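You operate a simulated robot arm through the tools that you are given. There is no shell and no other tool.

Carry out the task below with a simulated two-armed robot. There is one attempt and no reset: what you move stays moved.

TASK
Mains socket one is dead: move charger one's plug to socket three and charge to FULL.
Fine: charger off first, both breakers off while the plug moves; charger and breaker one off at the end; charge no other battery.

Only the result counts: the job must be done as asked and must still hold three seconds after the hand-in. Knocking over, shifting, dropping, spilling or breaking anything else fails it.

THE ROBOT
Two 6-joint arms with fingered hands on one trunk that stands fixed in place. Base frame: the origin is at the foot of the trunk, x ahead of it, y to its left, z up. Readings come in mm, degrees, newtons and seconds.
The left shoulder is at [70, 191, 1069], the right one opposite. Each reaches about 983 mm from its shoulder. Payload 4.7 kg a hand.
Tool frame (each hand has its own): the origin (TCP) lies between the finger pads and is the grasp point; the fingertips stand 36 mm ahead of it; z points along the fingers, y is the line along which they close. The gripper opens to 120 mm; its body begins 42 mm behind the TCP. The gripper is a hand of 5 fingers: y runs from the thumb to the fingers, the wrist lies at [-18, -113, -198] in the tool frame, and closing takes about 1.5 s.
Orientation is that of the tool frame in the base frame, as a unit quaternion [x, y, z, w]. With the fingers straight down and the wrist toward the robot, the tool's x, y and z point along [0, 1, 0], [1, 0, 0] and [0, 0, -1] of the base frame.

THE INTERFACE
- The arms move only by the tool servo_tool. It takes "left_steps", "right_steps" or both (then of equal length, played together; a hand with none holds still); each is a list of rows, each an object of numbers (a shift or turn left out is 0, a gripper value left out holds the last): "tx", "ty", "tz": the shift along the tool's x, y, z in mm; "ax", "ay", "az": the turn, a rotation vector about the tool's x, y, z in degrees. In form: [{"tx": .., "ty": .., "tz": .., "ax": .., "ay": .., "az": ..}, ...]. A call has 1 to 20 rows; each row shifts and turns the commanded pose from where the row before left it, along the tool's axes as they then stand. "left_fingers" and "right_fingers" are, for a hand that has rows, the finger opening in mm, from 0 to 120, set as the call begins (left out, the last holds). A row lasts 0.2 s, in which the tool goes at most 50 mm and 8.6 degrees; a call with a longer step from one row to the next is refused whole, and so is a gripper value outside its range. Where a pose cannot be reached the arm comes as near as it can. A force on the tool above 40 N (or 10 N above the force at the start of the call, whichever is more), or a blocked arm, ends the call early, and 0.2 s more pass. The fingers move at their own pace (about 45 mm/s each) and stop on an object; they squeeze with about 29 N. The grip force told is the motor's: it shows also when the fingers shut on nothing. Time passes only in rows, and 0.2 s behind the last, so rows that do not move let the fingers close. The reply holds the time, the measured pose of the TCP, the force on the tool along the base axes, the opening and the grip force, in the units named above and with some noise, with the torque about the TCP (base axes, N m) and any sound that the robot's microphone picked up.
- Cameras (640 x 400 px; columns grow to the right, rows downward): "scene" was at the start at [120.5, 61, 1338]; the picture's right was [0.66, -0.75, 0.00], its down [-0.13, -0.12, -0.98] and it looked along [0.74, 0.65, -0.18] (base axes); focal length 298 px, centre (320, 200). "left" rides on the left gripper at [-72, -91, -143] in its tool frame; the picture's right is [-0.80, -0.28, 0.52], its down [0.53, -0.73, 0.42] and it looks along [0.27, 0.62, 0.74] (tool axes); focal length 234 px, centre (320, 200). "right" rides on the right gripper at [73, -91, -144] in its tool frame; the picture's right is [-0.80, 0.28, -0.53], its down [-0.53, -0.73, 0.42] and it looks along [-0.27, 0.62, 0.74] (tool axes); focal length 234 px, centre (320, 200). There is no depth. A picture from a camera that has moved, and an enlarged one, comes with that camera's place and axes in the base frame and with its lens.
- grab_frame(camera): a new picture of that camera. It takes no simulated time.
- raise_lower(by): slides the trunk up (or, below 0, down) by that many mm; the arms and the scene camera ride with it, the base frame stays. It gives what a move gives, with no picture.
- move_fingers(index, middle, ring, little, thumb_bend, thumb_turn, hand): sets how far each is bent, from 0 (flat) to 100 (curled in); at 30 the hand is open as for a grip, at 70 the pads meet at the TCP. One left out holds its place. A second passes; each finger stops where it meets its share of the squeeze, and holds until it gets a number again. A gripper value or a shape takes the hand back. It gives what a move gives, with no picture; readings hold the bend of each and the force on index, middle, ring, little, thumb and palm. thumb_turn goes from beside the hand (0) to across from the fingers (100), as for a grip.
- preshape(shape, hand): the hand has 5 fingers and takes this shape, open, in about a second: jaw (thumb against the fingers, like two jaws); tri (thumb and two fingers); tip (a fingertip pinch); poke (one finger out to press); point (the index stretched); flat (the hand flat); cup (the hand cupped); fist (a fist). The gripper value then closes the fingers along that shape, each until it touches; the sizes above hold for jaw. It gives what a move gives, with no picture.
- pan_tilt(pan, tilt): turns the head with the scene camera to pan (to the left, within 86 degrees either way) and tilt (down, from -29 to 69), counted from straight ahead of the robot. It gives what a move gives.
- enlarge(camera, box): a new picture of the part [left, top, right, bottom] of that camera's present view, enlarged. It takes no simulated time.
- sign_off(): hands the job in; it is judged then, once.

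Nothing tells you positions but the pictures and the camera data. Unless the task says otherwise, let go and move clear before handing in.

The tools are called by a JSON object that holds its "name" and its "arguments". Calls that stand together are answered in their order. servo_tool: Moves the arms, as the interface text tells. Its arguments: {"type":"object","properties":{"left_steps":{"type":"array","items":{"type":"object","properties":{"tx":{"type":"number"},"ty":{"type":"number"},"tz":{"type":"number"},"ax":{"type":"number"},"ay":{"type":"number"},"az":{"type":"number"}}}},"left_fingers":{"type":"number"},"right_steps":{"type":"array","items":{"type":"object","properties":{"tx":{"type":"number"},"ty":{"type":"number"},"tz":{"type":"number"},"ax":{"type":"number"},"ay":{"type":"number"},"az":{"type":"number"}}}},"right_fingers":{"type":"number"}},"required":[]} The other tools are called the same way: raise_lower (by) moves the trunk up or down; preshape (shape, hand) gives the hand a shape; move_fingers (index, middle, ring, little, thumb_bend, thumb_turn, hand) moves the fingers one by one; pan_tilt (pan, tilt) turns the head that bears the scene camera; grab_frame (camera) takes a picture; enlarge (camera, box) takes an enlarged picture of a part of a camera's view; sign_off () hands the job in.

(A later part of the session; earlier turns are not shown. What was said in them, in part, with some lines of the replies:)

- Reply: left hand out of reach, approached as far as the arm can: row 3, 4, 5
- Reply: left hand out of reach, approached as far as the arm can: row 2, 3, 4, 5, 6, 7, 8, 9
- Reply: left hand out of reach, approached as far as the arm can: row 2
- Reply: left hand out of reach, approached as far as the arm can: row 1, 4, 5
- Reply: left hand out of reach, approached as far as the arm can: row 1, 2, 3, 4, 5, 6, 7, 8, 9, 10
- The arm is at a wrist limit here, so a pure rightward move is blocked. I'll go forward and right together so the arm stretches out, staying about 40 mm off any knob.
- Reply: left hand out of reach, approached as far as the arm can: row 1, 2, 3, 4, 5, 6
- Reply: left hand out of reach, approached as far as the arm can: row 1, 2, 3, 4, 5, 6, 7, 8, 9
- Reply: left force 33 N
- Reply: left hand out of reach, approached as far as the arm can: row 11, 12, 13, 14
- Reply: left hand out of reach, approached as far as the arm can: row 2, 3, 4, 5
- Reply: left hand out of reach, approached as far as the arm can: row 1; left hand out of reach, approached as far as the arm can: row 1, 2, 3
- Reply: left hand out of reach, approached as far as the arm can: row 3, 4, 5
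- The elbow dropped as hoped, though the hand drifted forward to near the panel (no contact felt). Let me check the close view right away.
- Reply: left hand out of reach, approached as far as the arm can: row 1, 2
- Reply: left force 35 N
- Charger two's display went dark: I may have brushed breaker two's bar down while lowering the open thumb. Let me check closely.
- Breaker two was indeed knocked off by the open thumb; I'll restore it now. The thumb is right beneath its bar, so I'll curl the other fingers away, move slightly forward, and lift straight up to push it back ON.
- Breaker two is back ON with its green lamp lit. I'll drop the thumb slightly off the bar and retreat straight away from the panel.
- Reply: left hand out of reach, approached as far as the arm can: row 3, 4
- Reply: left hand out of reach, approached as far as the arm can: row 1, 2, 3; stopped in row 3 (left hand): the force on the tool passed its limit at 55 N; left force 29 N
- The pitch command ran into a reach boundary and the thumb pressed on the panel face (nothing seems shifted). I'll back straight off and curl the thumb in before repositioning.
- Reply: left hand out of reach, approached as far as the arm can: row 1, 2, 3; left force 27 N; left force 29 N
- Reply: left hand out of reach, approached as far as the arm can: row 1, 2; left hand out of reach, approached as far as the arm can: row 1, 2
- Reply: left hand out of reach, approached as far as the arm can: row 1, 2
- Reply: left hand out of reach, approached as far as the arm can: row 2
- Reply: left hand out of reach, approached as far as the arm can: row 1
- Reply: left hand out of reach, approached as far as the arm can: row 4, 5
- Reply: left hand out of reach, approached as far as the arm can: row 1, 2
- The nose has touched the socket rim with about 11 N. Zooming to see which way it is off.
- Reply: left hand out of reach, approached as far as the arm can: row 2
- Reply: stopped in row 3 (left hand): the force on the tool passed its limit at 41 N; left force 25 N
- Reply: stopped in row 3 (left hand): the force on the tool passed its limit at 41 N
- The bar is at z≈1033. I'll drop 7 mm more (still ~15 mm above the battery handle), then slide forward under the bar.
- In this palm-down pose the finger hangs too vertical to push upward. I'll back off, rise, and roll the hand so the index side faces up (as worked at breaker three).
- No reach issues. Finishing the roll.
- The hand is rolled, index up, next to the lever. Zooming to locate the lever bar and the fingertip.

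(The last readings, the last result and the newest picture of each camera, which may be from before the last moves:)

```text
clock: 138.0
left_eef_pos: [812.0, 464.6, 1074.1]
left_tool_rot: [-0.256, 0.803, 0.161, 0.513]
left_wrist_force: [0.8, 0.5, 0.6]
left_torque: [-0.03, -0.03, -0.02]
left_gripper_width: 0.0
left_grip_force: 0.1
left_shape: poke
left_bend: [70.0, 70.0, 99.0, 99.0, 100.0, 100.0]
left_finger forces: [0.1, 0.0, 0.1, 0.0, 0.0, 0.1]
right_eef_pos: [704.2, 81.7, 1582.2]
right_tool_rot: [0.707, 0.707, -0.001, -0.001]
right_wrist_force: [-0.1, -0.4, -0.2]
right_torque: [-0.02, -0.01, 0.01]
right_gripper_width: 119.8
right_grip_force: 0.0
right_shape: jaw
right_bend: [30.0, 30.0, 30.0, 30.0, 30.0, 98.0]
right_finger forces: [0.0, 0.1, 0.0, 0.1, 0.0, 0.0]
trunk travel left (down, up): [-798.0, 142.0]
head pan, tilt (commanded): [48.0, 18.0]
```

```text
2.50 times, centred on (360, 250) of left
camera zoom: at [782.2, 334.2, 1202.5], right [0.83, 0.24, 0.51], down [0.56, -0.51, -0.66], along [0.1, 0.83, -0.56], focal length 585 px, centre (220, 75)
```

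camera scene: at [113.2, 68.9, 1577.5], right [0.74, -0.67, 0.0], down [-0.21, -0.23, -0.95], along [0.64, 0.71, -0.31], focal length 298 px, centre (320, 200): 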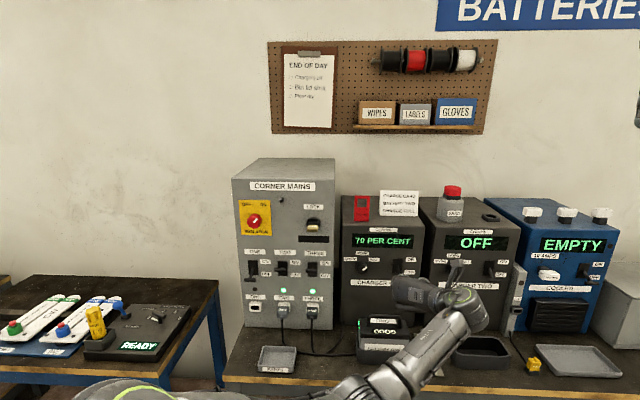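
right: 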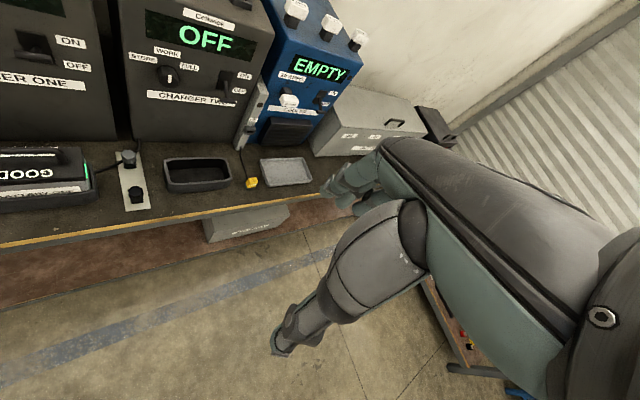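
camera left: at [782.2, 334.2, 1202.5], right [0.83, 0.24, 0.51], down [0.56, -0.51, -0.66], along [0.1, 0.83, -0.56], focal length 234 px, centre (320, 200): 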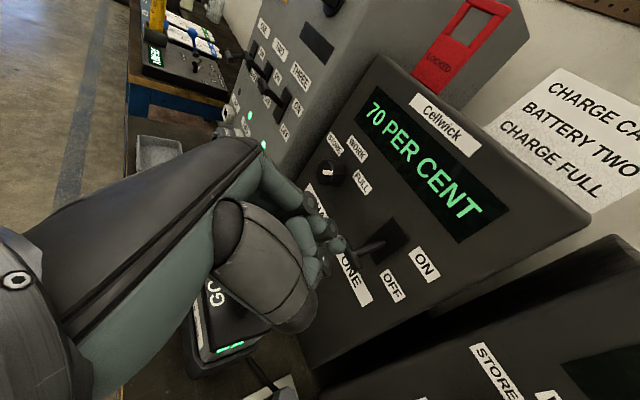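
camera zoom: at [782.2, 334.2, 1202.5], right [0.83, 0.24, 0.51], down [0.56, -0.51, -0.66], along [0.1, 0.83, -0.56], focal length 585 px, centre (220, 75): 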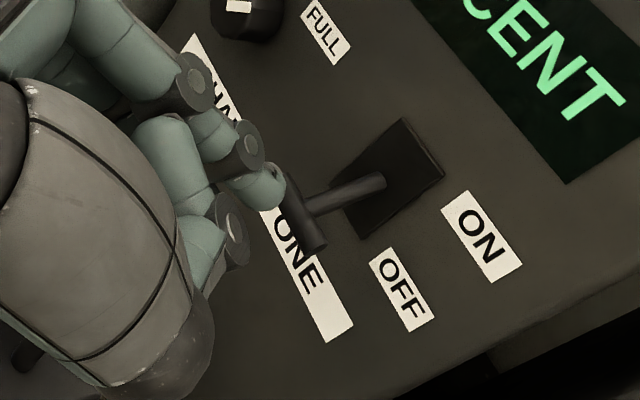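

The lever bar is at about u=243, d=978, z=1038. I'll lower the hand to just under it at a distance, keeping ~15 mm above the battery handle.

{"name": "servo_tool", "arguments": {"left_steps": [{"tx": 15.6, "ty": -1.4, "tz": 7.5}, {"tx": 15.6, "ty": -1.4, "tz": 7.5}, {"tx": 15.6, "ty": -1.4, "tz": 7.5}, {}]}}

{"name": "grab_frame", "arguments": {"camera": "left"}}

{"name": "enlarge", "arguments": {"camera": "left", "box": [270, 150, 450, 310]}}

```text
clock: 139.0
left_eef_pos: [816.1, 459.5, 1025.1]
left_tool_rot: [-0.256, 0.803, 0.161, 0.514]
left_wrist_force: [0.5, 0.3, -0.4]
left_torque: [-0.01, -0.02, 0.0]
left_gripper_width: 0.0
left_grip_force: 0.1
left_shape: poke
left_bend: [70.0, 70.0, 99.0, 99.0, 100.0, 100.0]
left_finger forces: [0.0, 0.1, 0.1, 0.0, 0.0, 0.0]
right_eef_pos: [703.6, 80.7, 1582.1]
right_tool_rot: [0.707, 0.707, 0.0, 0.0]
right_wrist_force: [-0.4, 0.3, 0.8]
right_torque: [0.0, 0.01, 0.01]
right_gripper_width: 119.9
right_grip_force: 0.0
right_shape: jaw
right_bend: [30.0, 30.0, 30.0, 30.0, 30.0, 98.0]
right_finger forces: [0.0, 0.0, 0.0, 0.0, 0.0, 0.1]
trunk travel left (down, up): [-798.0, 142.0]
head pan, tilt (commanded): [48.0, 18.0]
```

```text
taken
camera left: at [786.1, 330.6, 1150.5], right [0.83, 0.24, 0.51], down [0.55, -0.51, -0.66], along [0.1, 0.83, -0.55], focal length 234 px, centre (320, 200)
```

left: 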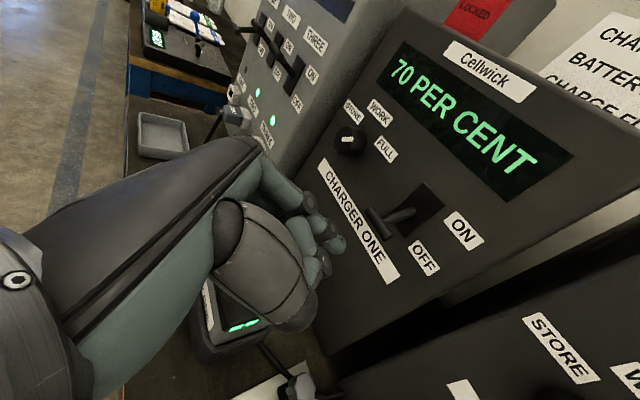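

```text
2.50 times, centred on (360, 230) of left
camera zoom: at [786.1, 330.6, 1150.5], right [0.83, 0.24, 0.51], down [0.55, -0.51, -0.66], along [0.1, 0.83, -0.55], focal length 585 px, centre (220, 125)
```

zoom: 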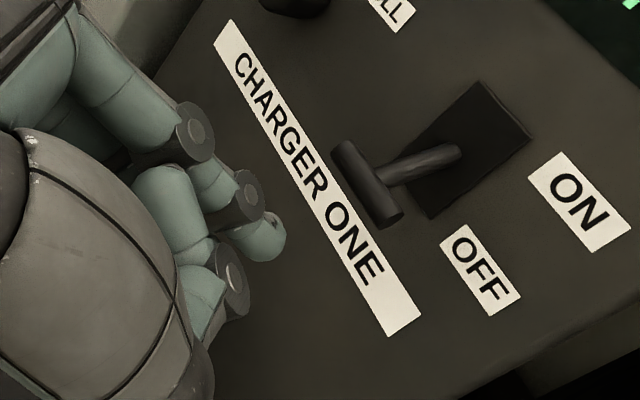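

Bar centre confirmed at about (u 246, d 982, z 1040). Lowering 6 mm more and sliding forward 42 mm beneath it.

{"name": "servo_tool", "arguments": {"left_steps": [{"tx": 5.4, "tz": 2.5}, {"tx": -5.8, "ty": 2.4, "tz": 12.5}, {"tx": -5.8, "ty": 2.4, "tz": 12.5}, {"tx": -5.8, "ty": 2.4, "tz": 12.5}, {}]}}

{"name": "enlarge", "arguments": {"camera": "left", "box": [270, 150, 450, 310]}}

```text
clock: 140.2
left_eef_pos: [844.5, 490.3, 1017.5]
left_tool_rot: [-0.256, 0.803, 0.162, 0.513]
left_wrist_force: [0.1, 0.2, 0.1]
left_torque: [0.0, -0.02, 0.04]
left_gripper_width: 0.0
left_grip_force: 0.1
left_shape: poke
left_bend: [70.0, 70.0, 99.0, 99.0, 100.0, 100.0]
left_finger forces: [0.0, 0.1, 0.0, 0.0, 0.1, 0.0]
right_eef_pos: [703.4, 81.4, 1582.2]
right_tool_rot: [0.707, 0.707, -0.001, 0.0]
right_wrist_force: [0.3, 0.2, -0.2]
right_torque: [-0.03, -0.01, -0.01]
right_gripper_width: 119.7
right_grip_force: 0.0
right_shape: jaw
right_bend: [30.0, 30.0, 30.0, 30.0, 30.0, 98.0]
right_finger forces: [0.1, 0.0, 0.0, 0.0, 0.0, 0.0]
trunk travel left (down, up): [-798.0, 142.0]
head pan, tilt (commanded): [48.0, 18.0]
```

```text
2.50 times, centred on (360, 230) of left
camera zoom: at [815.2, 360.2, 1144.6], right [0.83, 0.24, 0.51], down [0.56, -0.51, -0.66], along [0.1, 0.83, -0.55], focal length 585 px, centre (220, 125)
```

zoom: 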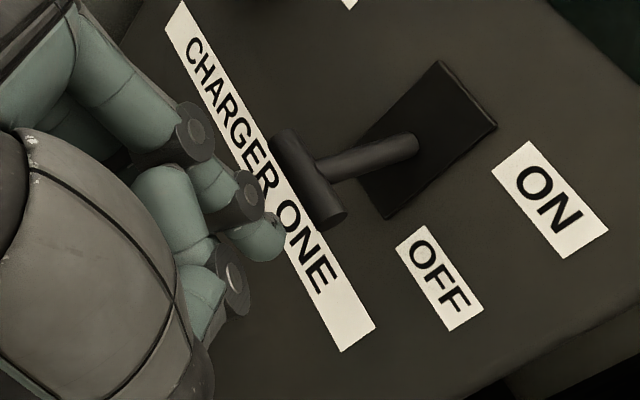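

The bar sits right above the very tip; I'll go 8 mm further in so the finger is well under it, then push up.

{"name": "servo_tool", "arguments": {"left_steps": [{"tx": -3.3, "ty": 1.4, "tz": 7.1}, {"tx": -7.2, "tz": -3.4}, {"tx": -7.2, "tz": -3.4}, {"tx": -7.2, "tz": -3.4}, {"tx": -7.2, "tz": -3.4}]}}

{"name": "enlarge", "arguments": {"camera": "left", "box": [270, 150, 450, 310]}}

```text
clock: 141.4
left_eef_pos: [850.2, 497.8, 1048.3]
left_tool_rot: [-0.255, 0.803, 0.162, 0.513]
left_wrist_force: [0.2, 0.6, 0.5]
left_torque: [0.0, 0.0, 0.0]
left_gripper_width: 0.0
left_grip_force: 0.0
left_shape: poke
left_bend: [70.0, 70.0, 99.0, 99.0, 100.0, 100.0]
left_finger forces: [0.0, 0.0, 0.0, 0.1, 0.1, 0.0]
right_eef_pos: [704.1, 82.0, 1581.9]
right_tool_rot: [0.707, 0.707, -0.001, 0.0]
right_wrist_force: [0.3, -0.7, 0.0]
right_torque: [-0.02, -0.04, 0.0]
right_gripper_width: 119.8
right_grip_force: 0.0
right_shape: jaw
right_bend: [30.0, 30.0, 30.0, 30.0, 30.0, 98.0]
right_finger forces: [0.0, 0.0, 0.0, 0.0, 0.0, 0.0]
trunk travel left (down, up): [-798.0, 142.0]
head pan, tilt (commanded): [48.0, 18.0]
```

```text
2.50 times, centred on (360, 230) of left
camera zoom: at [820.4, 367.2, 1175.7], right [0.83, 0.24, 0.51], down [0.56, -0.51, -0.66], along [0.1, 0.83, -0.55], focal length 585 px, centre (220, 125)
```

zoom: 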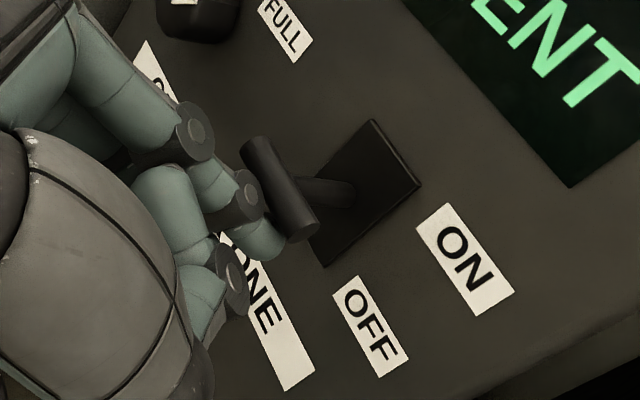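

The bar is rising with the finger. Continue to the ON stop.

{"name": "servo_tool", "arguments": {"left_steps": [{"tx": -7.2, "tz": -3.4}, {"tx": -5, "tz": -2.3}, {"tx": -4, "tz": -1.9}]}}

{"name": "enlarge", "arguments": {"camera": "left", "box": [270, 150, 450, 310]}}

{"name": "enlarge", "arguments": {"camera": "scene", "box": [330, 190, 540, 340]}}

```text
clock: 142.2
left_eef_pos: [851.1, 497.5, 1065.2]
left_tool_rot: [-0.256, 0.804, 0.16, 0.512]
left_wrist_force: [-2.0, -0.4, -3.2]
left_torque: [-0.08, 0.07, 0.0]
left_gripper_width: 0.2
left_grip_force: 0.0
left_shape: poke
left_bend: [70.0, 70.0, 99.0, 99.0, 100.0, 100.0]
left_finger forces: [5.6, 0.1, 0.1, 0.0, 0.0, 0.0]
right_eef_pos: [705.3, 82.3, 1581.8]
right_tool_rot: [0.707, 0.707, -0.001, -0.001]
right_wrist_force: [0.3, 0.0, 0.3]
right_torque: [0.0, 0.02, 0.02]
right_gripper_width: 119.8
right_grip_force: 0.2
right_shape: jaw
right_bend: [30.0, 30.0, 30.0, 30.0, 30.0, 98.0]
right_finger forces: [0.1, 0.0, 0.1, 0.1, 0.0, 0.0]
trunk travel left (down, up): [-798.0, 142.0]
head pan, tilt (commanded): [48.0, 18.0]
```

```text
2.50 times, centred on (360, 230) of left
camera zoom: at [821.2, 366.9, 1192.0], right [0.83, 0.24, 0.51], down [0.55, -0.51, -0.66], along [0.1, 0.83, -0.56], focal length 585 px, centre (220, 125)
```

zoom: 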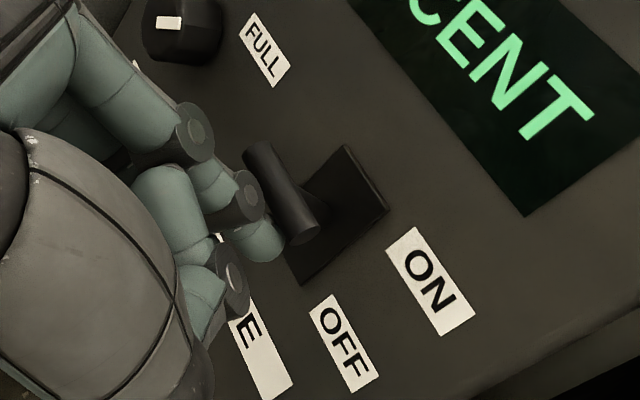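

```text
2.67 times, centred on (435, 265) of scene
camera zoom: at [114.1, 69.4, 1577.3], right [0.74, -0.67, 0.0], down [-0.21, -0.23, -0.95], along [0.64, 0.71, -0.31], focal length 795 px, centre (13, 27)
```

zoom: 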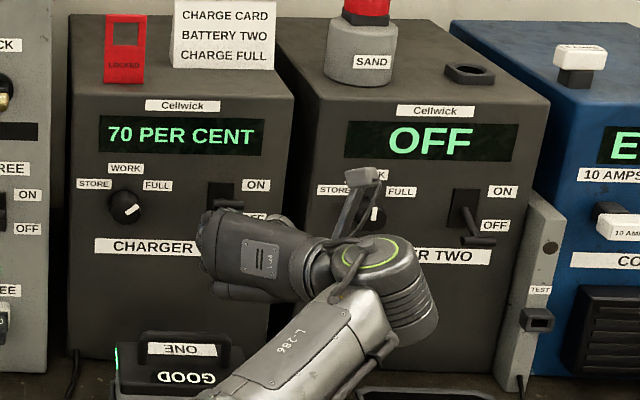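

Display still 70 PER CENT and the force is only just rising; a little further to reach the stop.

{"name": "servo_tool", "arguments": {"left_steps": [{"tx": -3, "tz": -1.4}, {"tx": -3, "tz": -1.4}, {"tx": -2, "tz": -1}]}}

{"name": "enlarge", "arguments": {"camera": "scene", "box": [330, 190, 540, 340]}}

```text
clock: 143.0
left_eef_pos: [850.1, 497.9, 1066.9]
left_tool_rot: [-0.257, 0.806, 0.16, 0.508]
left_wrist_force: [-11.4, -3.2, -31.3]
left_torque: [-0.65, 0.68, 0.17]
left_gripper_width: 0.0
left_grip_force: 0.1
left_shape: poke
left_bend: [70.0, 70.0, 99.0, 99.0, 100.0, 100.0]
left_finger forces: [32.5, 0.1, 0.0, 0.0, 0.0, 0.1]
right_eef_pos: [707.6, 84.3, 1579.2]
right_tool_rot: [0.707, 0.707, -0.001, -0.001]
right_wrist_force: [-0.3, -0.2, -0.4]
right_torque: [-0.03, -0.01, 0.0]
right_gripper_width: 119.9
right_grip_force: 0.2
right_shape: jaw
right_bend: [30.0, 30.0, 30.0, 30.0, 30.0, 98.0]
right_finger forces: [0.0, 0.0, 0.0, 0.1, 0.0, 0.0]
trunk travel left (down, up): [-798.0, 142.0]
head pan, tilt (commanded): [48.0, 18.0]
```

```text
2.67 times, centred on (435, 265) of scene
camera zoom: at [116.5, 71.6, 1576.7], right [0.74, -0.67, 0.0], down [-0.21, -0.23, -0.95], along [0.64, 0.71, -0.31], focal length 795 px, centre (13, 27)
```

zoom: 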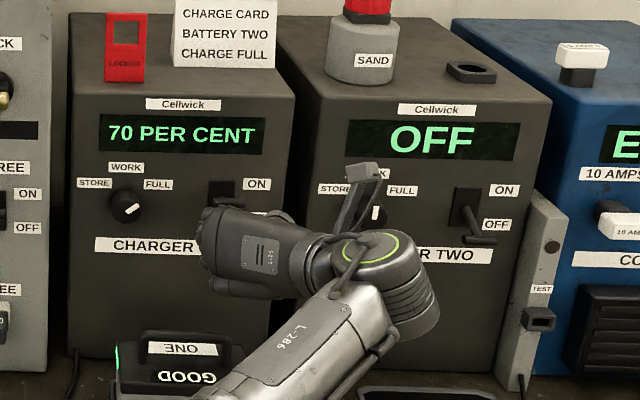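

The lever is at its ON stop (33 N). Backing the finger off and away, then watch the display.

{"name": "servo_tool", "arguments": {"left_steps": [{"tx": 6, "tz": 2.8}, {"tx": 4, "ty": -1.5, "tz": -5}, {"tx": 5.8, "ty": -2.4, "tz": -12.5}, {"tx": 5.8, "ty": -2.4, "tz": -12.5}, {"tx": 5.8, "ty": -2.4, "tz": -12.5}, {}]}}

{"name": "grab_frame", "arguments": {"camera": "left"}}

{"name": "enlarge", "arguments": {"camera": "scene", "box": [330, 190, 540, 340]}}

```text
clock: 144.4
left_eef_pos: [816.8, 462.5, 1068.1]
left_tool_rot: [-0.256, 0.803, 0.162, 0.514]
left_wrist_force: [-0.4, 0.5, -0.6]
left_torque: [-0.03, 0.02, 0.03]
left_gripper_width: 0.0
left_grip_force: 0.1
left_shape: poke
left_bend: [70.0, 70.0, 99.0, 99.0, 100.0, 100.0]
left_finger forces: [0.1, 0.0, 0.1, 0.1, 0.0, 0.1]
right_eef_pos: [702.1, 82.5, 1582.4]
right_tool_rot: [0.708, 0.707, -0.002, -0.001]
right_wrist_force: [0.0, -0.3, 0.9]
right_torque: [-0.01, 0.01, 0.05]
right_gripper_width: 119.7
right_grip_force: 0.0
right_shape: jaw
right_bend: [30.0, 30.0, 30.0, 30.0, 30.0, 98.0]
right_finger forces: [0.0, 0.0, 0.1, 0.0, 0.0, 0.0]
trunk travel left (down, up): [-798.0, 142.0]
head pan, tilt (commanded): [48.0, 18.0]
```

```text
taken
camera left: at [786.6, 332.7, 1195.2], right [0.83, 0.24, 0.51], down [0.56, -0.51, -0.66], along [0.1, 0.83, -0.55], focal length 234 px, centre (320, 200)
```

left: 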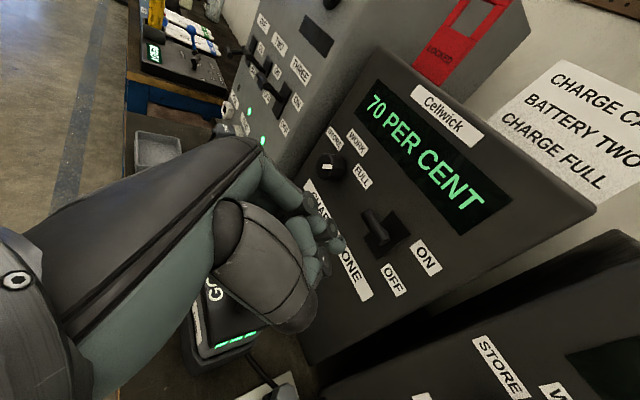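

```text
2.67 times, centred on (435, 265) of scene
camera zoom: at [112.7, 68.6, 1577.6], right [0.74, -0.67, 0.0], down [-0.21, -0.23, -0.95], along [0.64, 0.71, -0.31], focal length 795 px, centre (13, 27)
```

zoom: 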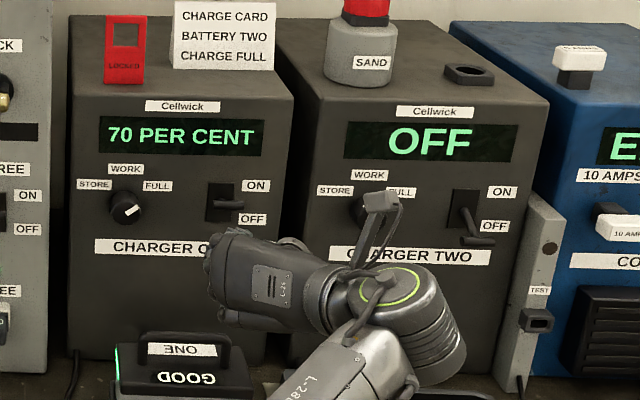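

Charger one is ON. Waiting a few seconds to see whether the charge level climbs.

{"name": "servo_tool", "arguments": {"left_steps": [{}, {}, {}, {}, {}, {}, {}, {}, {}, {}, {}, {}, {}, {}, {}, {}, {}, {}, {}, {}]}}

{"name": "enlarge", "arguments": {"camera": "scene", "box": [330, 190, 540, 340]}}

{"name": "enlarge", "arguments": {"camera": "left", "box": [180, 240, 340, 400]}}

{"name": "enlarge", "arguments": {"camera": "left", "box": [300, 90, 460, 310]}}

```text
clock: 148.6
left_eef_pos: [816.5, 461.8, 1067.2]
left_tool_rot: [-0.256, 0.803, 0.161, 0.513]
left_wrist_force: [-1.7, -0.1, 0.1]
left_torque: [0.02, -0.01, 0.01]
left_gripper_width: 0.2
left_grip_force: 0.1
left_shape: poke
left_bend: [70.0, 70.0, 99.0, 99.0, 100.0, 100.0]
left_finger forces: [0.1, 0.1, 0.0, 0.1, 0.0, 0.0]
right_eef_pos: [704.6, 82.0, 1581.7]
right_tool_rot: [0.707, 0.707, 0.0, 0.0]
right_wrist_force: [-0.4, -0.3, -0.4]
right_torque: [0.01, 0.03, 0.02]
right_gripper_width: 120.1
right_grip_force: 0.1
right_shape: jaw
right_bend: [30.0, 30.0, 30.0, 30.0, 30.0, 98.0]
right_finger forces: [0.0, 0.0, 0.0, 0.1, 0.0, 0.1]
trunk travel left (down, up): [-798.0, 142.0]
head pan, tilt (commanded): [48.0, 18.0]
```

```text
2.67 times, centred on (435, 265) of scene
camera zoom: at [113.3, 68.9, 1577.5], right [0.74, -0.67, 0.0], down [-0.21, -0.23, -0.95], along [0.64, 0.71, -0.31], focal length 795 px, centre (13, 27)
```

zoom: 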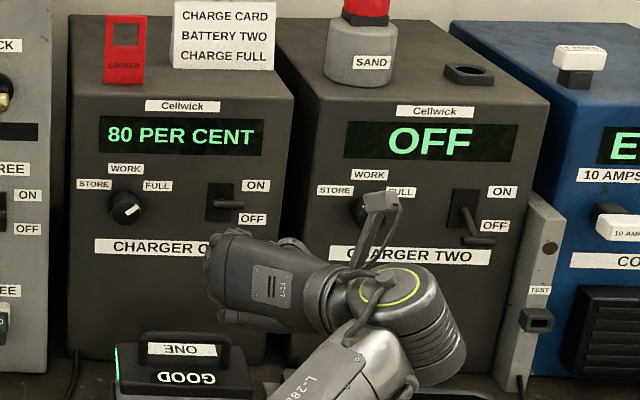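

```text
2.50 times, centred on (260, 320) of left
camera zoom: at [787.1, 333.0, 1194.4], right [0.83, 0.24, 0.51], down [0.56, -0.51, -0.66], along [0.1, 0.83, -0.55], focal length 585 px, centre (470, -100)
```

zoom: 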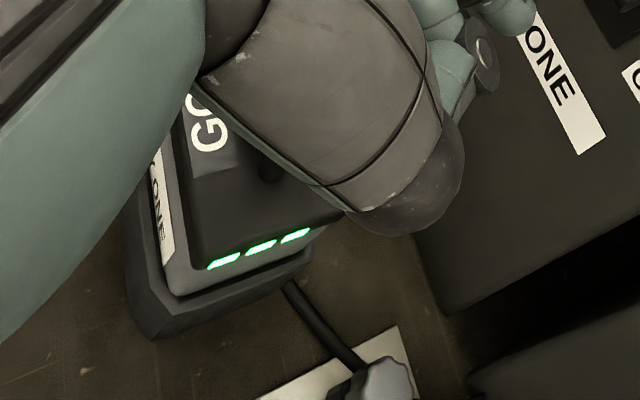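

```text
1.82 times, centred on (380, 200) of left
camera zoom: at [787.1, 333.0, 1194.4], right [0.83, 0.24, 0.51], down [0.56, -0.51, -0.66], along [0.1, 0.83, -0.55], focal length 426 px, centre (211, 200)
```

zoom: 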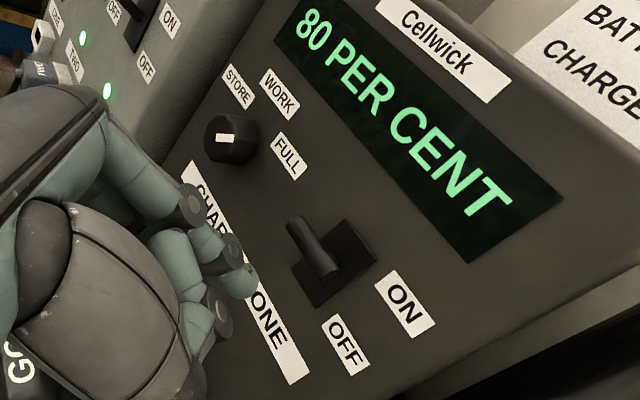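

It is charging: 80 PER CENT, with the dial at FULL. While waiting I'll raise the hand above the lever, ready to press it down later.

{"name": "servo_tool", "arguments": {"left_steps": [{"tx": -20.5, "tz": -9.5}, {"tx": -20.5, "tz": -9.5}, {"tx": -20.5, "tz": -9.5}, {}, {}, {}, {}, {}, {}, {}, {}, {}, {}, {}, {}]}}

{"name": "enlarge", "arguments": {"camera": "scene", "box": [330, 190, 540, 340]}}

{"name": "grab_frame", "arguments": {"camera": "left"}}

```text
clock: 151.8
left_eef_pos: [813.6, 463.1, 1135.4]
left_tool_rot: [-0.256, 0.803, 0.161, 0.514]
left_wrist_force: [-0.8, 0.0, -0.7]
left_torque: [-0.02, 0.02, -0.02]
left_gripper_width: 0.0
left_grip_force: 0.0
left_shape: poke
left_bend: [70.0, 70.0, 99.0, 99.0, 100.0, 100.0]
left_finger forces: [0.1, 0.0, 0.0, 0.0, 0.0, 0.1]
right_eef_pos: [703.7, 81.9, 1581.7]
right_tool_rot: [0.707, 0.708, -0.001, -0.001]
right_wrist_force: [0.0, -0.2, -0.4]
right_torque: [-0.02, -0.02, 0.0]
right_gripper_width: 120.1
right_grip_force: 0.1
right_shape: jaw
right_bend: [30.0, 30.0, 30.0, 30.0, 30.0, 98.0]
right_finger forces: [0.0, 0.0, 0.0, 0.1, 0.0, 0.1]
trunk travel left (down, up): [-798.0, 142.0]
head pan, tilt (commanded): [48.0, 18.0]
```

```text
2.67 times, centred on (435, 265) of scene
camera zoom: at [113.3, 68.9, 1577.5], right [0.74, -0.67, 0.0], down [-0.21, -0.23, -0.95], along [0.64, 0.71, -0.31], focal length 795 px, centre (13, 27)
```

zoom: 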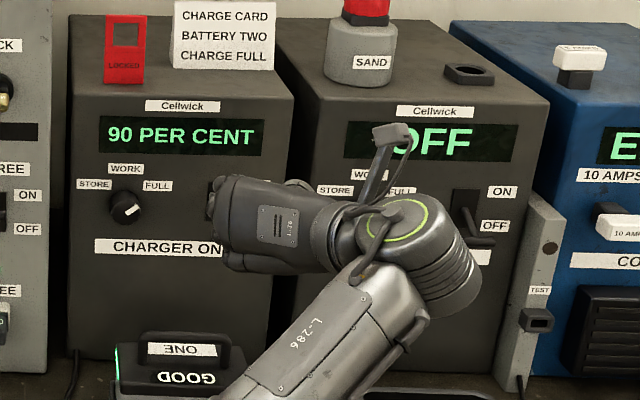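

```text
taken
camera left: at [784.9, 332.9, 1261.8], right [0.83, 0.24, 0.51], down [0.56, -0.51, -0.66], along [0.1, 0.83, -0.55], focal length 234 px, centre (320, 200)
```

left: 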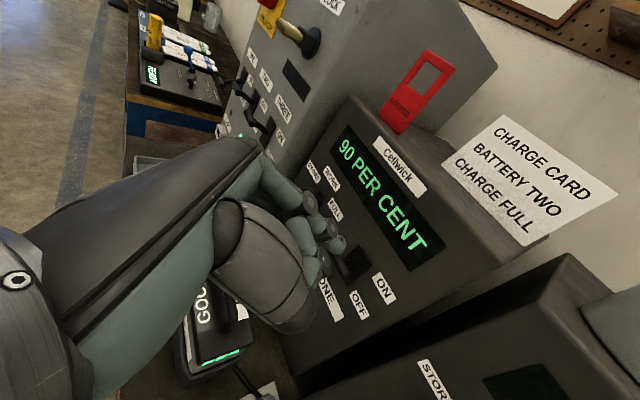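

90 PER CENT now. Waiting for FULL.

{"name": "servo_tool", "arguments": {"left_steps": [{}, {}, {}, {}, {}, {}, {}, {}, {}, {}, {}, {}, {}, {}, {}]}}

{"name": "enlarge", "arguments": {"camera": "left", "box": [280, 110, 460, 310]}}

```text
clock: 155.0
left_eef_pos: [815.0, 462.0, 1134.7]
left_tool_rot: [-0.256, 0.804, 0.161, 0.513]
left_wrist_force: [0.1, -0.4, 0.2]
left_torque: [-0.01, -0.02, -0.02]
left_gripper_width: 0.0
left_grip_force: 0.1
left_shape: poke
left_bend: [70.0, 70.0, 99.0, 99.0, 100.0, 100.0]
left_finger forces: [0.0, 0.0, 0.0, 0.0, 0.0, 0.0]
right_eef_pos: [704.7, 82.4, 1582.0]
right_tool_rot: [0.707, 0.707, 0.0, -0.001]
right_wrist_force: [-0.3, 0.3, 0.3]
right_torque: [0.01, -0.03, -0.01]
right_gripper_width: 119.9
right_grip_force: 0.1
right_shape: jaw
right_bend: [30.0, 30.0, 30.0, 30.0, 30.0, 98.0]
right_finger forces: [0.1, 0.0, 0.0, 0.1, 0.0, 0.1]
trunk travel left (down, up): [-798.0, 142.0]
head pan, tilt (commanded): [48.0, 18.0]
```

```text
2.00 times, centred on (370, 210) of left
camera zoom: at [784.9, 332.9, 1261.8], right [0.83, 0.24, 0.51], down [0.56, -0.51, -0.66], along [0.1, 0.83, -0.55], focal length 468 px, centre (220, 180)
```

zoom: 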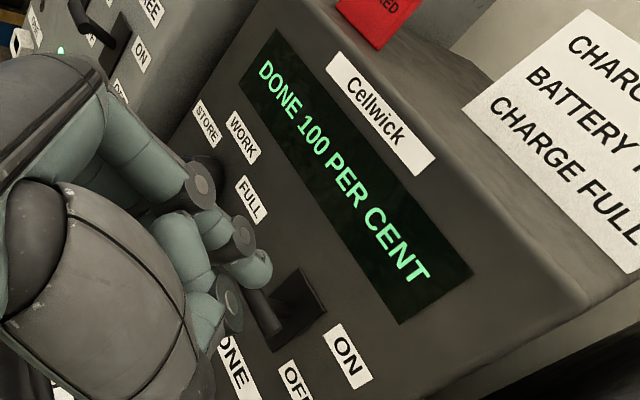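

"DONE 100 PER CENT". Now I'll move the fingertips forward above the bar and press it down to OFF.

{"name": "servo_tool", "arguments": {"left_steps": [{"tx": -4.8, "ty": 2.0, "tz": 10.3}, {"tx": -4.8, "ty": 2.0, "tz": 10.3}, {"tx": -4.8, "ty": 2.0, "tz": 10.3}, {"tx": -4.8, "ty": 2.0, "tz": 10.3}, {}]}}

{"name": "enlarge", "arguments": {"camera": "left", "box": [270, 170, 450, 330]}}

```text
clock: 156.2
left_eef_pos: [848.0, 496.0, 1134.0]
left_tool_rot: [-0.256, 0.803, 0.162, 0.514]
left_wrist_force: [-0.4, 0.6, 0.0]
left_torque: [-0.01, 0.0, 0.0]
left_gripper_width: 0.0
left_grip_force: 0.1
left_shape: poke
left_bend: [70.0, 70.0, 99.0, 99.0, 100.0, 100.0]
left_finger forces: [0.0, 0.1, 0.0, 0.0, 0.1, 0.0]
right_eef_pos: [703.3, 82.4, 1581.0]
right_tool_rot: [0.707, 0.707, -0.001, -0.001]
right_wrist_force: [0.7, 0.1, 0.4]
right_torque: [0.01, 0.04, 0.05]
right_gripper_width: 119.7
right_grip_force: 0.0
right_shape: jaw
right_bend: [30.0, 30.0, 30.0, 30.0, 30.0, 98.0]
right_finger forces: [0.0, 0.0, 0.0, 0.1, 0.1, 0.1]
trunk travel left (down, up): [-798.0, 142.0]
head pan, tilt (commanded): [48.0, 18.0]
```

```text
2.50 times, centred on (360, 250) of left
camera zoom: at [818.1, 365.4, 1262.5], right [0.83, 0.24, 0.51], down [0.56, -0.51, -0.66], along [0.1, 0.83, -0.55], focal length 585 px, centre (220, 75)
```

zoom: 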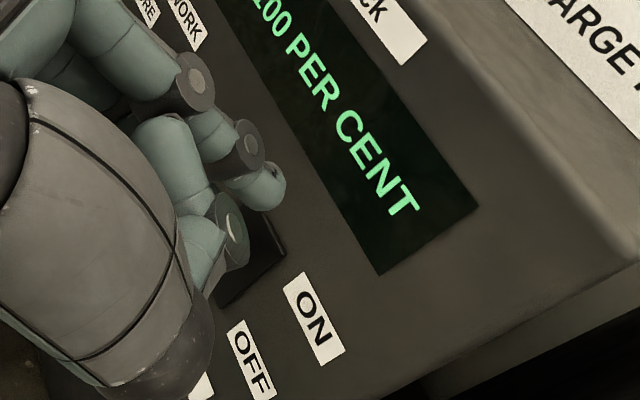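

Pressing down now in steps.

{"name": "servo_tool", "arguments": {"left_steps": [{"tx": 7.25, "tz": 3.4}, {"tx": 7.25, "tz": 3.4}, {"tx": 7.25, "tz": 3.4}, {"tx": 7.25, "tz": 3.4}, {"tx": 7.25, "tz": 3.4}]}}

{"name": "enlarge", "arguments": {"camera": "left", "box": [270, 170, 450, 330]}}

{"name": "enlarge", "arguments": {"camera": "scene", "box": [330, 190, 540, 340]}}

```text
clock: 157.4
left_eef_pos: [849.3, 494.5, 1094.4]
left_tool_rot: [-0.257, 0.803, 0.161, 0.513]
left_wrist_force: [-0.9, -0.8, 1.5]
left_torque: [-0.03, 0.04, 0.0]
left_gripper_width: 0.0
left_grip_force: 0.1
left_shape: poke
left_bend: [70.0, 70.0, 99.0, 99.0, 100.0, 100.0]
left_finger forces: [0.0, 0.5, 0.0, 0.0, 0.0, 0.0]
right_eef_pos: [704.4, 82.0, 1582.3]
right_tool_rot: [0.707, 0.707, -0.001, -0.001]
right_wrist_force: [-0.1, 0.5, -0.2]
right_torque: [-0.02, -0.01, 0.0]
right_gripper_width: 119.7
right_grip_force: 0.0
right_shape: jaw
right_bend: [30.0, 30.0, 30.0, 30.0, 30.0, 98.0]
right_finger forces: [0.0, 0.0, 0.0, 0.0, 0.0, 0.0]
trunk travel left (down, up): [-798.0, 142.0]
head pan, tilt (commanded): [48.0, 18.0]
```

```text
2.50 times, centred on (360, 250) of left
camera zoom: at [819.6, 365.1, 1222.3], right [0.83, 0.24, 0.51], down [0.55, -0.51, -0.66], along [0.1, 0.83, -0.55], focal length 585 px, centre (220, 75)
```

zoom: 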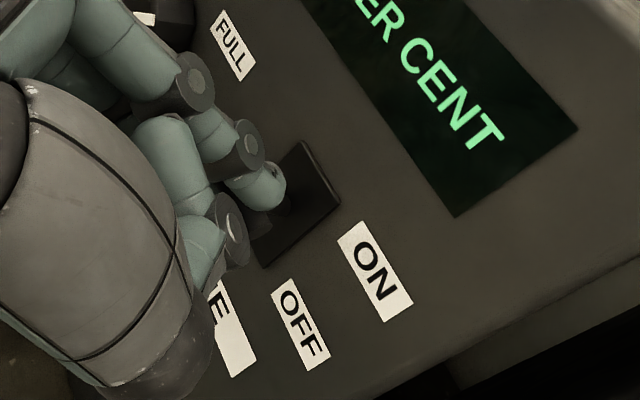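

```text
2.67 times, centred on (435, 265) of scene
camera zoom: at [113.2, 68.7, 1577.5], right [0.74, -0.67, 0.0], down [-0.21, -0.23, -0.95], along [0.64, 0.71, -0.31], focal length 795 px, centre (13, 27)
```

zoom: 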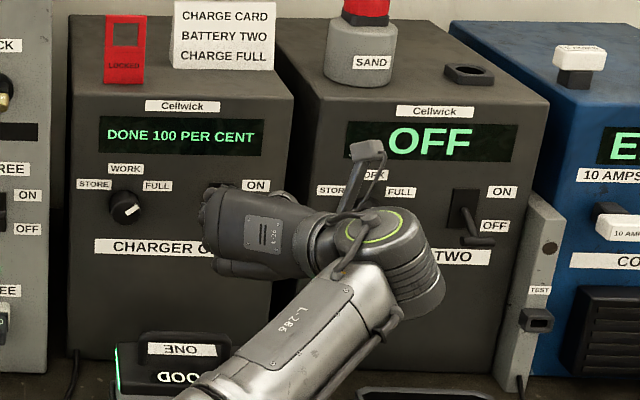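

In contact with the middle finger. Continue pressing down.

{"name": "servo_tool", "arguments": {"left_steps": [{"tx": 6.4, "tz": 3.0}, {"tx": 6.4, "tz": 3.0}, {"tx": 6.4, "tz": 3.0}]}}

{"name": "enlarge", "arguments": {"camera": "scene", "box": [330, 190, 540, 340]}}

```text
clock: 158.2
left_eef_pos: [849.6, 494.6, 1074.8]
left_tool_rot: [-0.256, 0.803, 0.161, 0.513]
left_wrist_force: [-3.8, -4.0, 1.9]
left_torque: [0.01, 0.0, -0.02]
left_gripper_width: 0.0
left_grip_force: 0.0
left_shape: poke
left_bend: [70.0, 70.0, 99.0, 99.0, 100.0, 100.0]
left_finger forces: [3.4, 2.1, 0.0, 0.1, 0.1, 0.0]
right_eef_pos: [703.5, 80.6, 1582.0]
right_tool_rot: [0.707, 0.707, -0.001, -0.001]
right_wrist_force: [0.1, -0.2, 0.1]
right_torque: [0.01, 0.02, 0.02]
right_gripper_width: 119.9
right_grip_force: 0.2
right_shape: jaw
right_bend: [30.0, 30.0, 30.0, 30.0, 30.0, 98.0]
right_finger forces: [0.1, 0.1, 0.0, 0.1, 0.0, 0.0]
trunk travel left (down, up): [-798.0, 142.0]
head pan, tilt (commanded): [48.0, 18.0]
```

```text
2.67 times, centred on (435, 265) of scene
camera zoom: at [112.7, 68.3, 1577.6], right [0.74, -0.67, 0.0], down [-0.21, -0.23, -0.95], along [0.64, 0.71, -0.31], focal length 795 px, centre (13, 27)
```

zoom: 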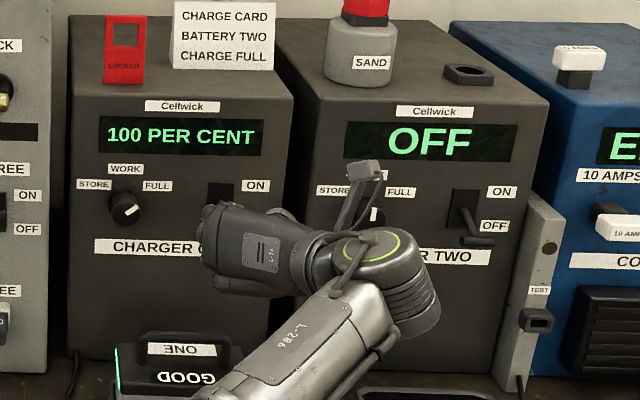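

The display changed to "100 PER CENT" — the charger has switched off. Press on to the lower stop to be sure.

{"name": "servo_tool", "arguments": {"left_steps": [{"tx": 5.4, "tz": 2.5}, {"tx": 5.4, "tz": 2.5}, {"tx": 4, "tz": 1.9}]}}

{"name": "enlarge", "arguments": {"camera": "left", "box": [270, 170, 450, 330]}}

```text
clock: 159.0
left_eef_pos: [847.4, 494.9, 1056.3]
left_tool_rot: [-0.256, 0.804, 0.162, 0.513]
left_wrist_force: [-0.8, -0.6, -0.7]
left_torque: [-0.05, -0.01, 0.0]
left_gripper_width: 0.0
left_grip_force: 0.1
left_shape: poke
left_bend: [70.0, 70.0, 99.0, 99.0, 100.0, 100.0]
left_finger forces: [0.1, 0.8, 0.0, 0.1, 0.0, 0.0]
right_eef_pos: [704.6, 81.8, 1581.6]
right_tool_rot: [0.707, 0.707, -0.001, 0.0]
right_wrist_force: [-0.4, -0.3, 0.7]
right_torque: [0.01, -0.01, 0.04]
right_gripper_width: 119.7
right_grip_force: 0.0
right_shape: jaw
right_bend: [30.0, 30.0, 30.0, 30.0, 30.0, 98.0]
right_finger forces: [0.0, 0.0, 0.0, 0.0, 0.0, 0.1]
trunk travel left (down, up): [-798.0, 142.0]
head pan, tilt (commanded): [48.0, 18.0]
```

```text
2.50 times, centred on (360, 250) of left
camera zoom: at [818.7, 365.6, 1184.2], right [0.83, 0.24, 0.51], down [0.55, -0.51, -0.66], along [0.1, 0.83, -0.55], focal length 585 px, centre (220, 75)
```

zoom: 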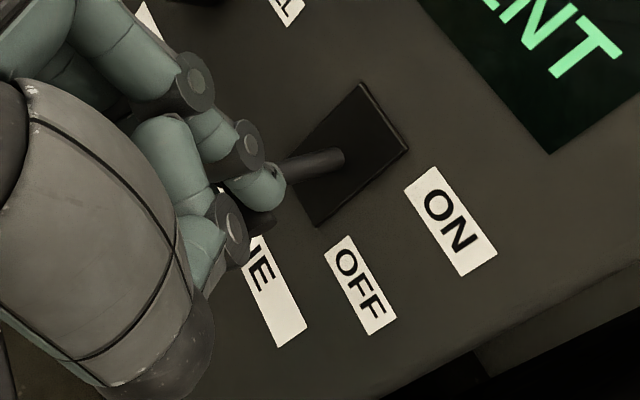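

Continue a bit further until the stop is felt.

{"name": "servo_tool", "arguments": {"left_steps": [{"tx": 5.4, "tz": 2.5}, {"tx": 5.4, "tz": 2.5}]}}

{"name": "enlarge", "arguments": {"camera": "left", "box": [270, 150, 450, 310]}}

```text
clock: 159.6
left_eef_pos: [848.0, 494.2, 1048.9]
left_tool_rot: [-0.255, 0.803, 0.161, 0.514]
left_wrist_force: [1.5, -0.9, 4.7]
left_torque: [0.09, -0.13, -0.04]
left_gripper_width: 0.1
left_grip_force: 0.0
left_shape: poke
left_bend: [70.0, 70.0, 99.0, 99.0, 100.0, 100.0]
left_finger forces: [4.6, 0.0, 0.1, 0.0, 0.1, 0.1]
right_eef_pos: [703.0, 81.1, 1582.2]
right_tool_rot: [0.707, 0.708, 0.0, -0.001]
right_wrist_force: [0.0, 0.0, -0.1]
right_torque: [-0.01, -0.02, 0.02]
right_gripper_width: 119.8
right_grip_force: 0.1
right_shape: jaw
right_bend: [30.0, 30.0, 30.0, 30.0, 30.0, 98.0]
right_finger forces: [0.0, 0.0, 0.0, 0.0, 0.1, 0.0]
trunk travel left (down, up): [-798.0, 142.0]
head pan, tilt (commanded): [48.0, 18.0]
```

```text
2.50 times, centred on (360, 230) of left
camera zoom: at [818.0, 364.0, 1175.1], right [0.82, 0.24, 0.51], down [0.56, -0.51, -0.66], along [0.1, 0.83, -0.55], focal length 585 px, centre (220, 125)
```

zoom: 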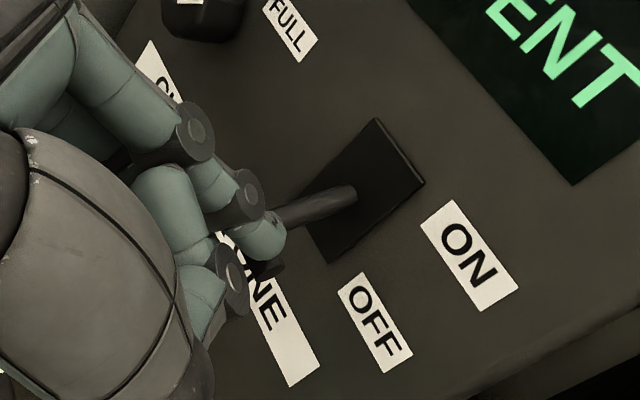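

The index now rests on the lever's stem with the bar low. One more small press to confirm it is at the stop.

{"name": "servo_tool", "arguments": {"left_steps": [{"tx": 3.6, "tz": 1.7}, {"tx": 2.7, "tz": 1.2}]}}

{"name": "enlarge", "arguments": {"camera": "left", "box": [290, 170, 390, 290]}}

```text
clock: 160.2
left_eef_pos: [848.2, 493.1, 1047.1]
left_tool_rot: [-0.255, 0.8, 0.161, 0.518]
left_wrist_force: [2.8, -1.4, 22.2]
left_torque: [0.57, -0.65, -0.09]
left_gripper_width: 0.0
left_grip_force: 0.0
left_shape: poke
left_bend: [70.0, 70.0, 99.0, 99.0, 100.0, 100.0]
left_finger forces: [22.1, 0.0, 0.0, 0.1, 0.0, 0.0]
right_eef_pos: [699.7, 79.9, 1582.7]
right_tool_rot: [0.707, 0.707, 0.001, 0.0]
right_wrist_force: [-0.9, 0.2, 0.7]
right_torque: [-0.03, 0.02, 0.0]
right_gripper_width: 119.8
right_grip_force: 0.0
right_shape: jaw
right_bend: [30.0, 30.0, 30.0, 30.0, 30.0, 98.0]
right_finger forces: [0.0, 0.0, 0.0, 0.0, 0.0, 0.0]
trunk travel left (down, up): [-798.0, 142.0]
head pan, tilt (commanded): [48.0, 18.0]
```

```text
3.33 times, centred on (340, 230) of left
camera zoom: at [817.1, 362.5, 1173.0], right [0.82, 0.24, 0.52], down [0.56, -0.51, -0.66], along [0.11, 0.83, -0.55], focal length 781 px, centre (253, 100)
```

zoom: 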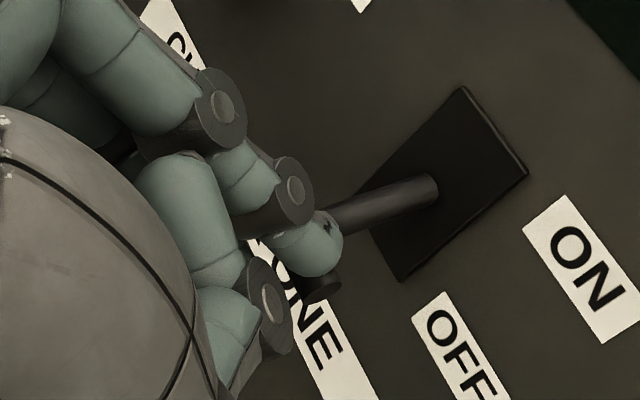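

Lever at its OFF stop (22 N). To avoid lifting the bar I'll slide the fingers sideways to the right off the bar before retreating.

{"name": "servo_tool", "arguments": {"left_steps": [{"tx": -2.3, "ty": -5, "tz": 0}, {"tx": -0.7, "ty": -9.9, "tz": 1.6}, {"tx": -0.7, "ty": -9.9, "tz": 1.6}, {"tx": -0.7, "ty": -9.9, "tz": 1.6}, {"tx": -0.7, "ty": -9.9, "tz": 1.6}]}}

{"name": "enlarge", "arguments": {"camera": "left", "box": [270, 150, 450, 310]}}

```text
clock: 161.4
left_eef_pos: [879.5, 462.7, 1041.2]
left_tool_rot: [-0.256, 0.803, 0.161, 0.513]
left_wrist_force: [-0.8, 0.2, -0.4]
left_torque: [0.0, 0.0, 0.01]
left_gripper_width: 0.0
left_grip_force: 0.0
left_shape: poke
left_bend: [70.0, 70.0, 99.0, 99.0, 100.0, 100.0]
left_finger forces: [0.0, 0.1, 0.1, 0.0, 0.1, 0.1]
right_eef_pos: [701.8, 80.7, 1582.1]
right_tool_rot: [0.707, 0.707, 0.0, 0.0]
right_wrist_force: [-0.8, -0.4, -0.1]
right_torque: [0.0, -0.02, 0.0]
right_gripper_width: 119.7
right_grip_force: 0.0
right_shape: jaw
right_bend: [30.0, 30.0, 30.0, 30.0, 30.0, 98.0]
right_finger forces: [0.0, 0.0, 0.0, 0.0, 0.0, 0.0]
trunk travel left (down, up): [-798.0, 142.0]
head pan, tilt (commanded): [48.0, 18.0]
```

```text
2.50 times, centred on (360, 230) of left
camera zoom: at [849.8, 332.2, 1168.4], right [0.83, 0.24, 0.51], down [0.55, -0.51, -0.66], along [0.1, 0.83, -0.55], focal length 585 px, centre (220, 125)
```

zoom: 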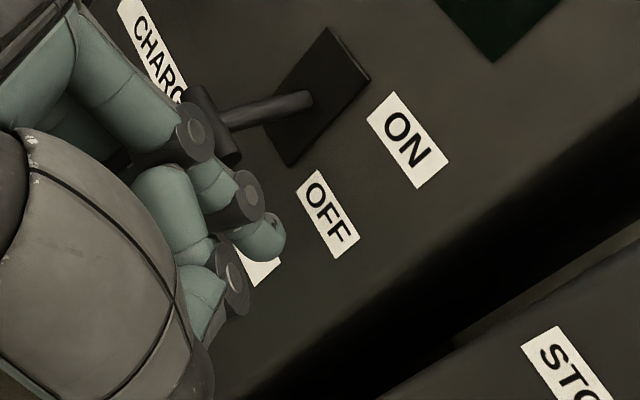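

The lever is clearly in OFF and the fingers are free to its right. Retreating straight back and up.

{"name": "servo_tool", "arguments": {"left_steps": [{"tx": 5.8, "ty": -2.4, "tz": -12.5}, {"tx": 5.8, "ty": -2.4, "tz": -12.5}, {"tx": 5.8, "ty": -2.4, "tz": -12.5}, {"tx": 2, "ty": -2.4, "tz": -12.5}, {"tx": -15, "tz": -7}, {"tx": -15, "tz": -7}, {}]}}

{"name": "grab_frame", "arguments": {"camera": "left"}}

{"name": "grab_frame", "arguments": {"camera": "scene"}}

```text
clock: 163.0
left_eef_pos: [842.8, 423.7, 1078.2]
left_tool_rot: [-0.256, 0.803, 0.161, 0.513]
left_wrist_force: [-0.9, 0.0, -0.2]
left_torque: [0.01, 0.03, -0.01]
left_gripper_width: 0.1
left_grip_force: 0.1
left_shape: poke
left_bend: [70.0, 70.0, 99.0, 99.0, 100.0, 100.0]
left_finger forces: [0.0, 0.1, 0.0, 0.0, 0.2, 0.0]
right_eef_pos: [704.9, 82.1, 1582.3]
right_tool_rot: [0.707, 0.707, -0.001, -0.001]
right_wrist_force: [0.2, 0.0, -0.2]
right_torque: [-0.06, -0.01, -0.02]
right_gripper_width: 120.0
right_grip_force: 0.0
right_shape: jaw
right_bend: [30.0, 30.0, 30.0, 30.0, 30.0, 98.0]
right_finger forces: [0.1, 0.1, 0.0, 0.1, 0.1, 0.0]
trunk travel left (down, up): [-798.0, 142.0]
head pan, tilt (commanded): [48.0, 18.0]
```

```text
taken
camera left: at [812.9, 294.4, 1205.2], right [0.83, 0.24, 0.51], down [0.55, -0.51, -0.66], along [0.1, 0.83, -0.55], focal length 234 px, centre (320, 200)
```

left: 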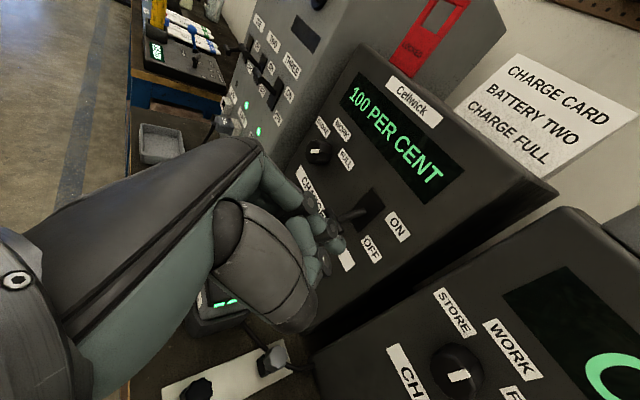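

```text
taken
camera scene: at [113.3, 68.8, 1577.5], right [0.74, -0.67, 0.0], down [-0.21, -0.23, -0.95], along [0.64, 0.71, -0.31], focal length 298 px, centre (320, 200)
```

scene: 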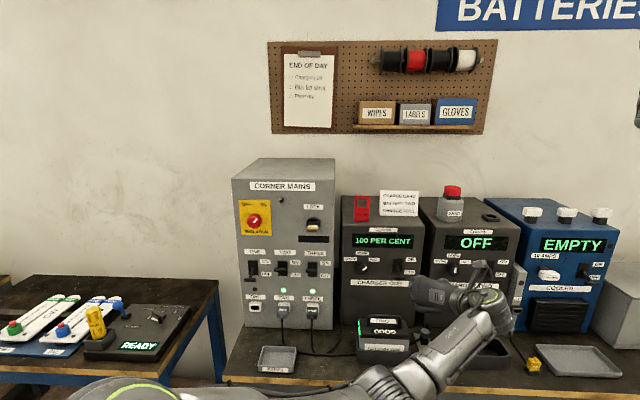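

Charger one is OFF at 100 per cent. I'll move the hand further clear, up and back, and then verify all the states.

{"name": "servo_tool", "arguments": {"left_steps": [{"tx": -18, "tz": -12}, {"tx": -18, "tz": -12}, {"tx": -18, "tz": -12}, {"tx": -18, "tz": -12}, {"tx": -18, "tz": -12}, {}]}}

{"name": "enlarge", "arguments": {"camera": "scene", "box": [225, 150, 345, 340]}}

{"name": "enlarge", "arguments": {"camera": "scene", "box": [320, 180, 520, 380]}}

{"name": "grab_frame", "arguments": {"camera": "scene"}}

```text
clock: 164.4
left_eef_pos: [828.7, 415.3, 1185.1]
left_tool_rot: [-0.255, 0.804, 0.161, 0.513]
left_wrist_force: [-0.7, 0.5, -1.1]
left_torque: [-0.02, 0.03, -0.01]
left_gripper_width: 0.3
left_grip_force: 0.2
left_shape: poke
left_bend: [70.0, 70.0, 99.0, 99.0, 100.0, 100.0]
left_finger forces: [0.0, 0.1, 0.1, 0.1, 0.0, 0.0]
right_eef_pos: [704.9, 82.3, 1581.1]
right_tool_rot: [0.707, 0.707, -0.001, 0.0]
right_wrist_force: [0.0, 0.7, 0.7]
right_torque: [0.04, -0.01, 0.02]
right_gripper_width: 119.8
right_grip_force: 0.0
right_shape: jaw
right_bend: [30.0, 30.0, 30.0, 30.0, 30.0, 98.0]
right_finger forces: [0.1, 0.1, 0.0, 0.0, 0.0, 0.1]
trunk travel left (down, up): [-798.0, 142.0]
head pan, tilt (commanded): [48.0, 18.0]
```

```text
2.11 times, centred on (285, 245) of scene
camera zoom: at [113.6, 69.0, 1577.5], right [0.74, -0.67, 0.0], down [-0.21, -0.23, -0.95], along [0.64, 0.71, -0.31], focal length 628 px, centre (394, 105)
```

zoom: 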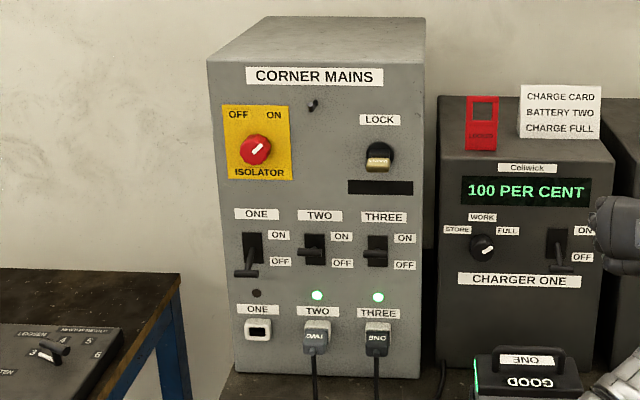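

```text
2.00 times, centred on (420, 280) of scene
camera zoom: at [113.6, 69.0, 1577.5], right [0.74, -0.67, 0.0], down [-0.21, -0.23, -0.95], along [0.64, 0.71, -0.31], focal length 596 px, centre (120, 40)
```

zoom: 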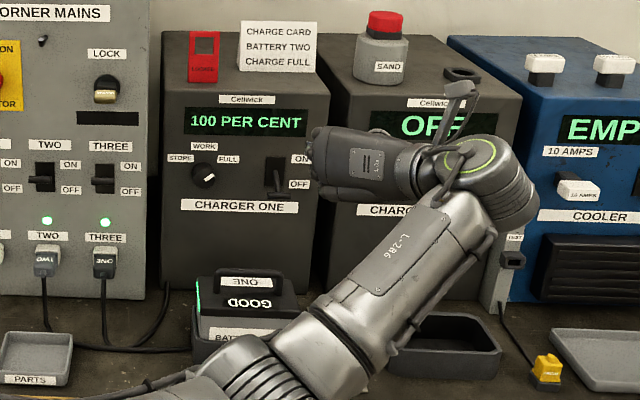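

```text
taken
camera scene: at [113.6, 69.0, 1577.5], right [0.74, -0.67, 0.0], down [-0.21, -0.23, -0.95], along [0.64, 0.71, -0.31], focal length 298 px, centre (320, 200)
```

scene: 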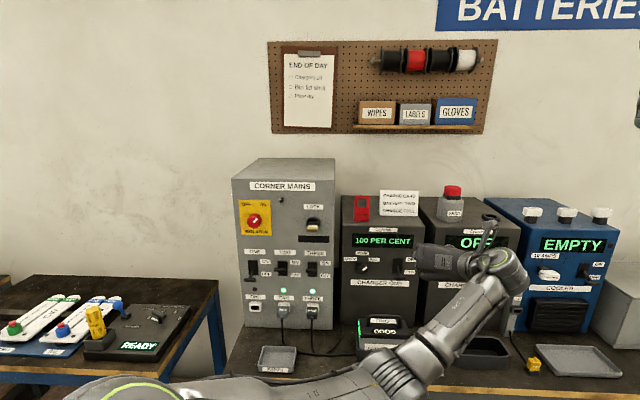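

Final check: breaker one is OFF. Breakers two and three are ON with green lamps. Plug ONE sits in socket three. Charger one reads 100 PER CENT with its switch OFF, and charger two still shows OFF. The hand is empty and clear, so I'm handing in.

One slip on the way: my thumb knocked breaker two off partway through. I pushed it back ON, and charger two's display returned to OFF as at the start.

{"name": "sign_off", "arguments": {}}

```text
The job is handed in.
```

The job is handed in: charger one's plug is in socket three and battery one is charged. The display read "DONE 100 PER CENT" with the dial at FULL.

- **Order:** I switched charger one off first, then breaker one. Breaker three was already off, so both were off while the plug moved. I turned breaker three and the charger on only after the plug was seated.
- **End state:** Charger one and breaker one are off. I left breaker three on, because you only asked for charger one and breaker one to be off. The charger two switch was never touched and it still shows OFF, so no other battery was charged.
- **Breaker two:** My open thumb knocked it off while I was lowering the hand, before the plug came out. Charger two's display went dark for a few seconds. I pushed the breaker back on, and its lamp and charger two's display came back as at the start.
- **Panel contact:** My thumb also pressed on the mains panel face once, peaking at about 55 N. Nothing appeared to shift.

The result has not been reported back to me, so I don't know how the judge treated the breaker two slip.
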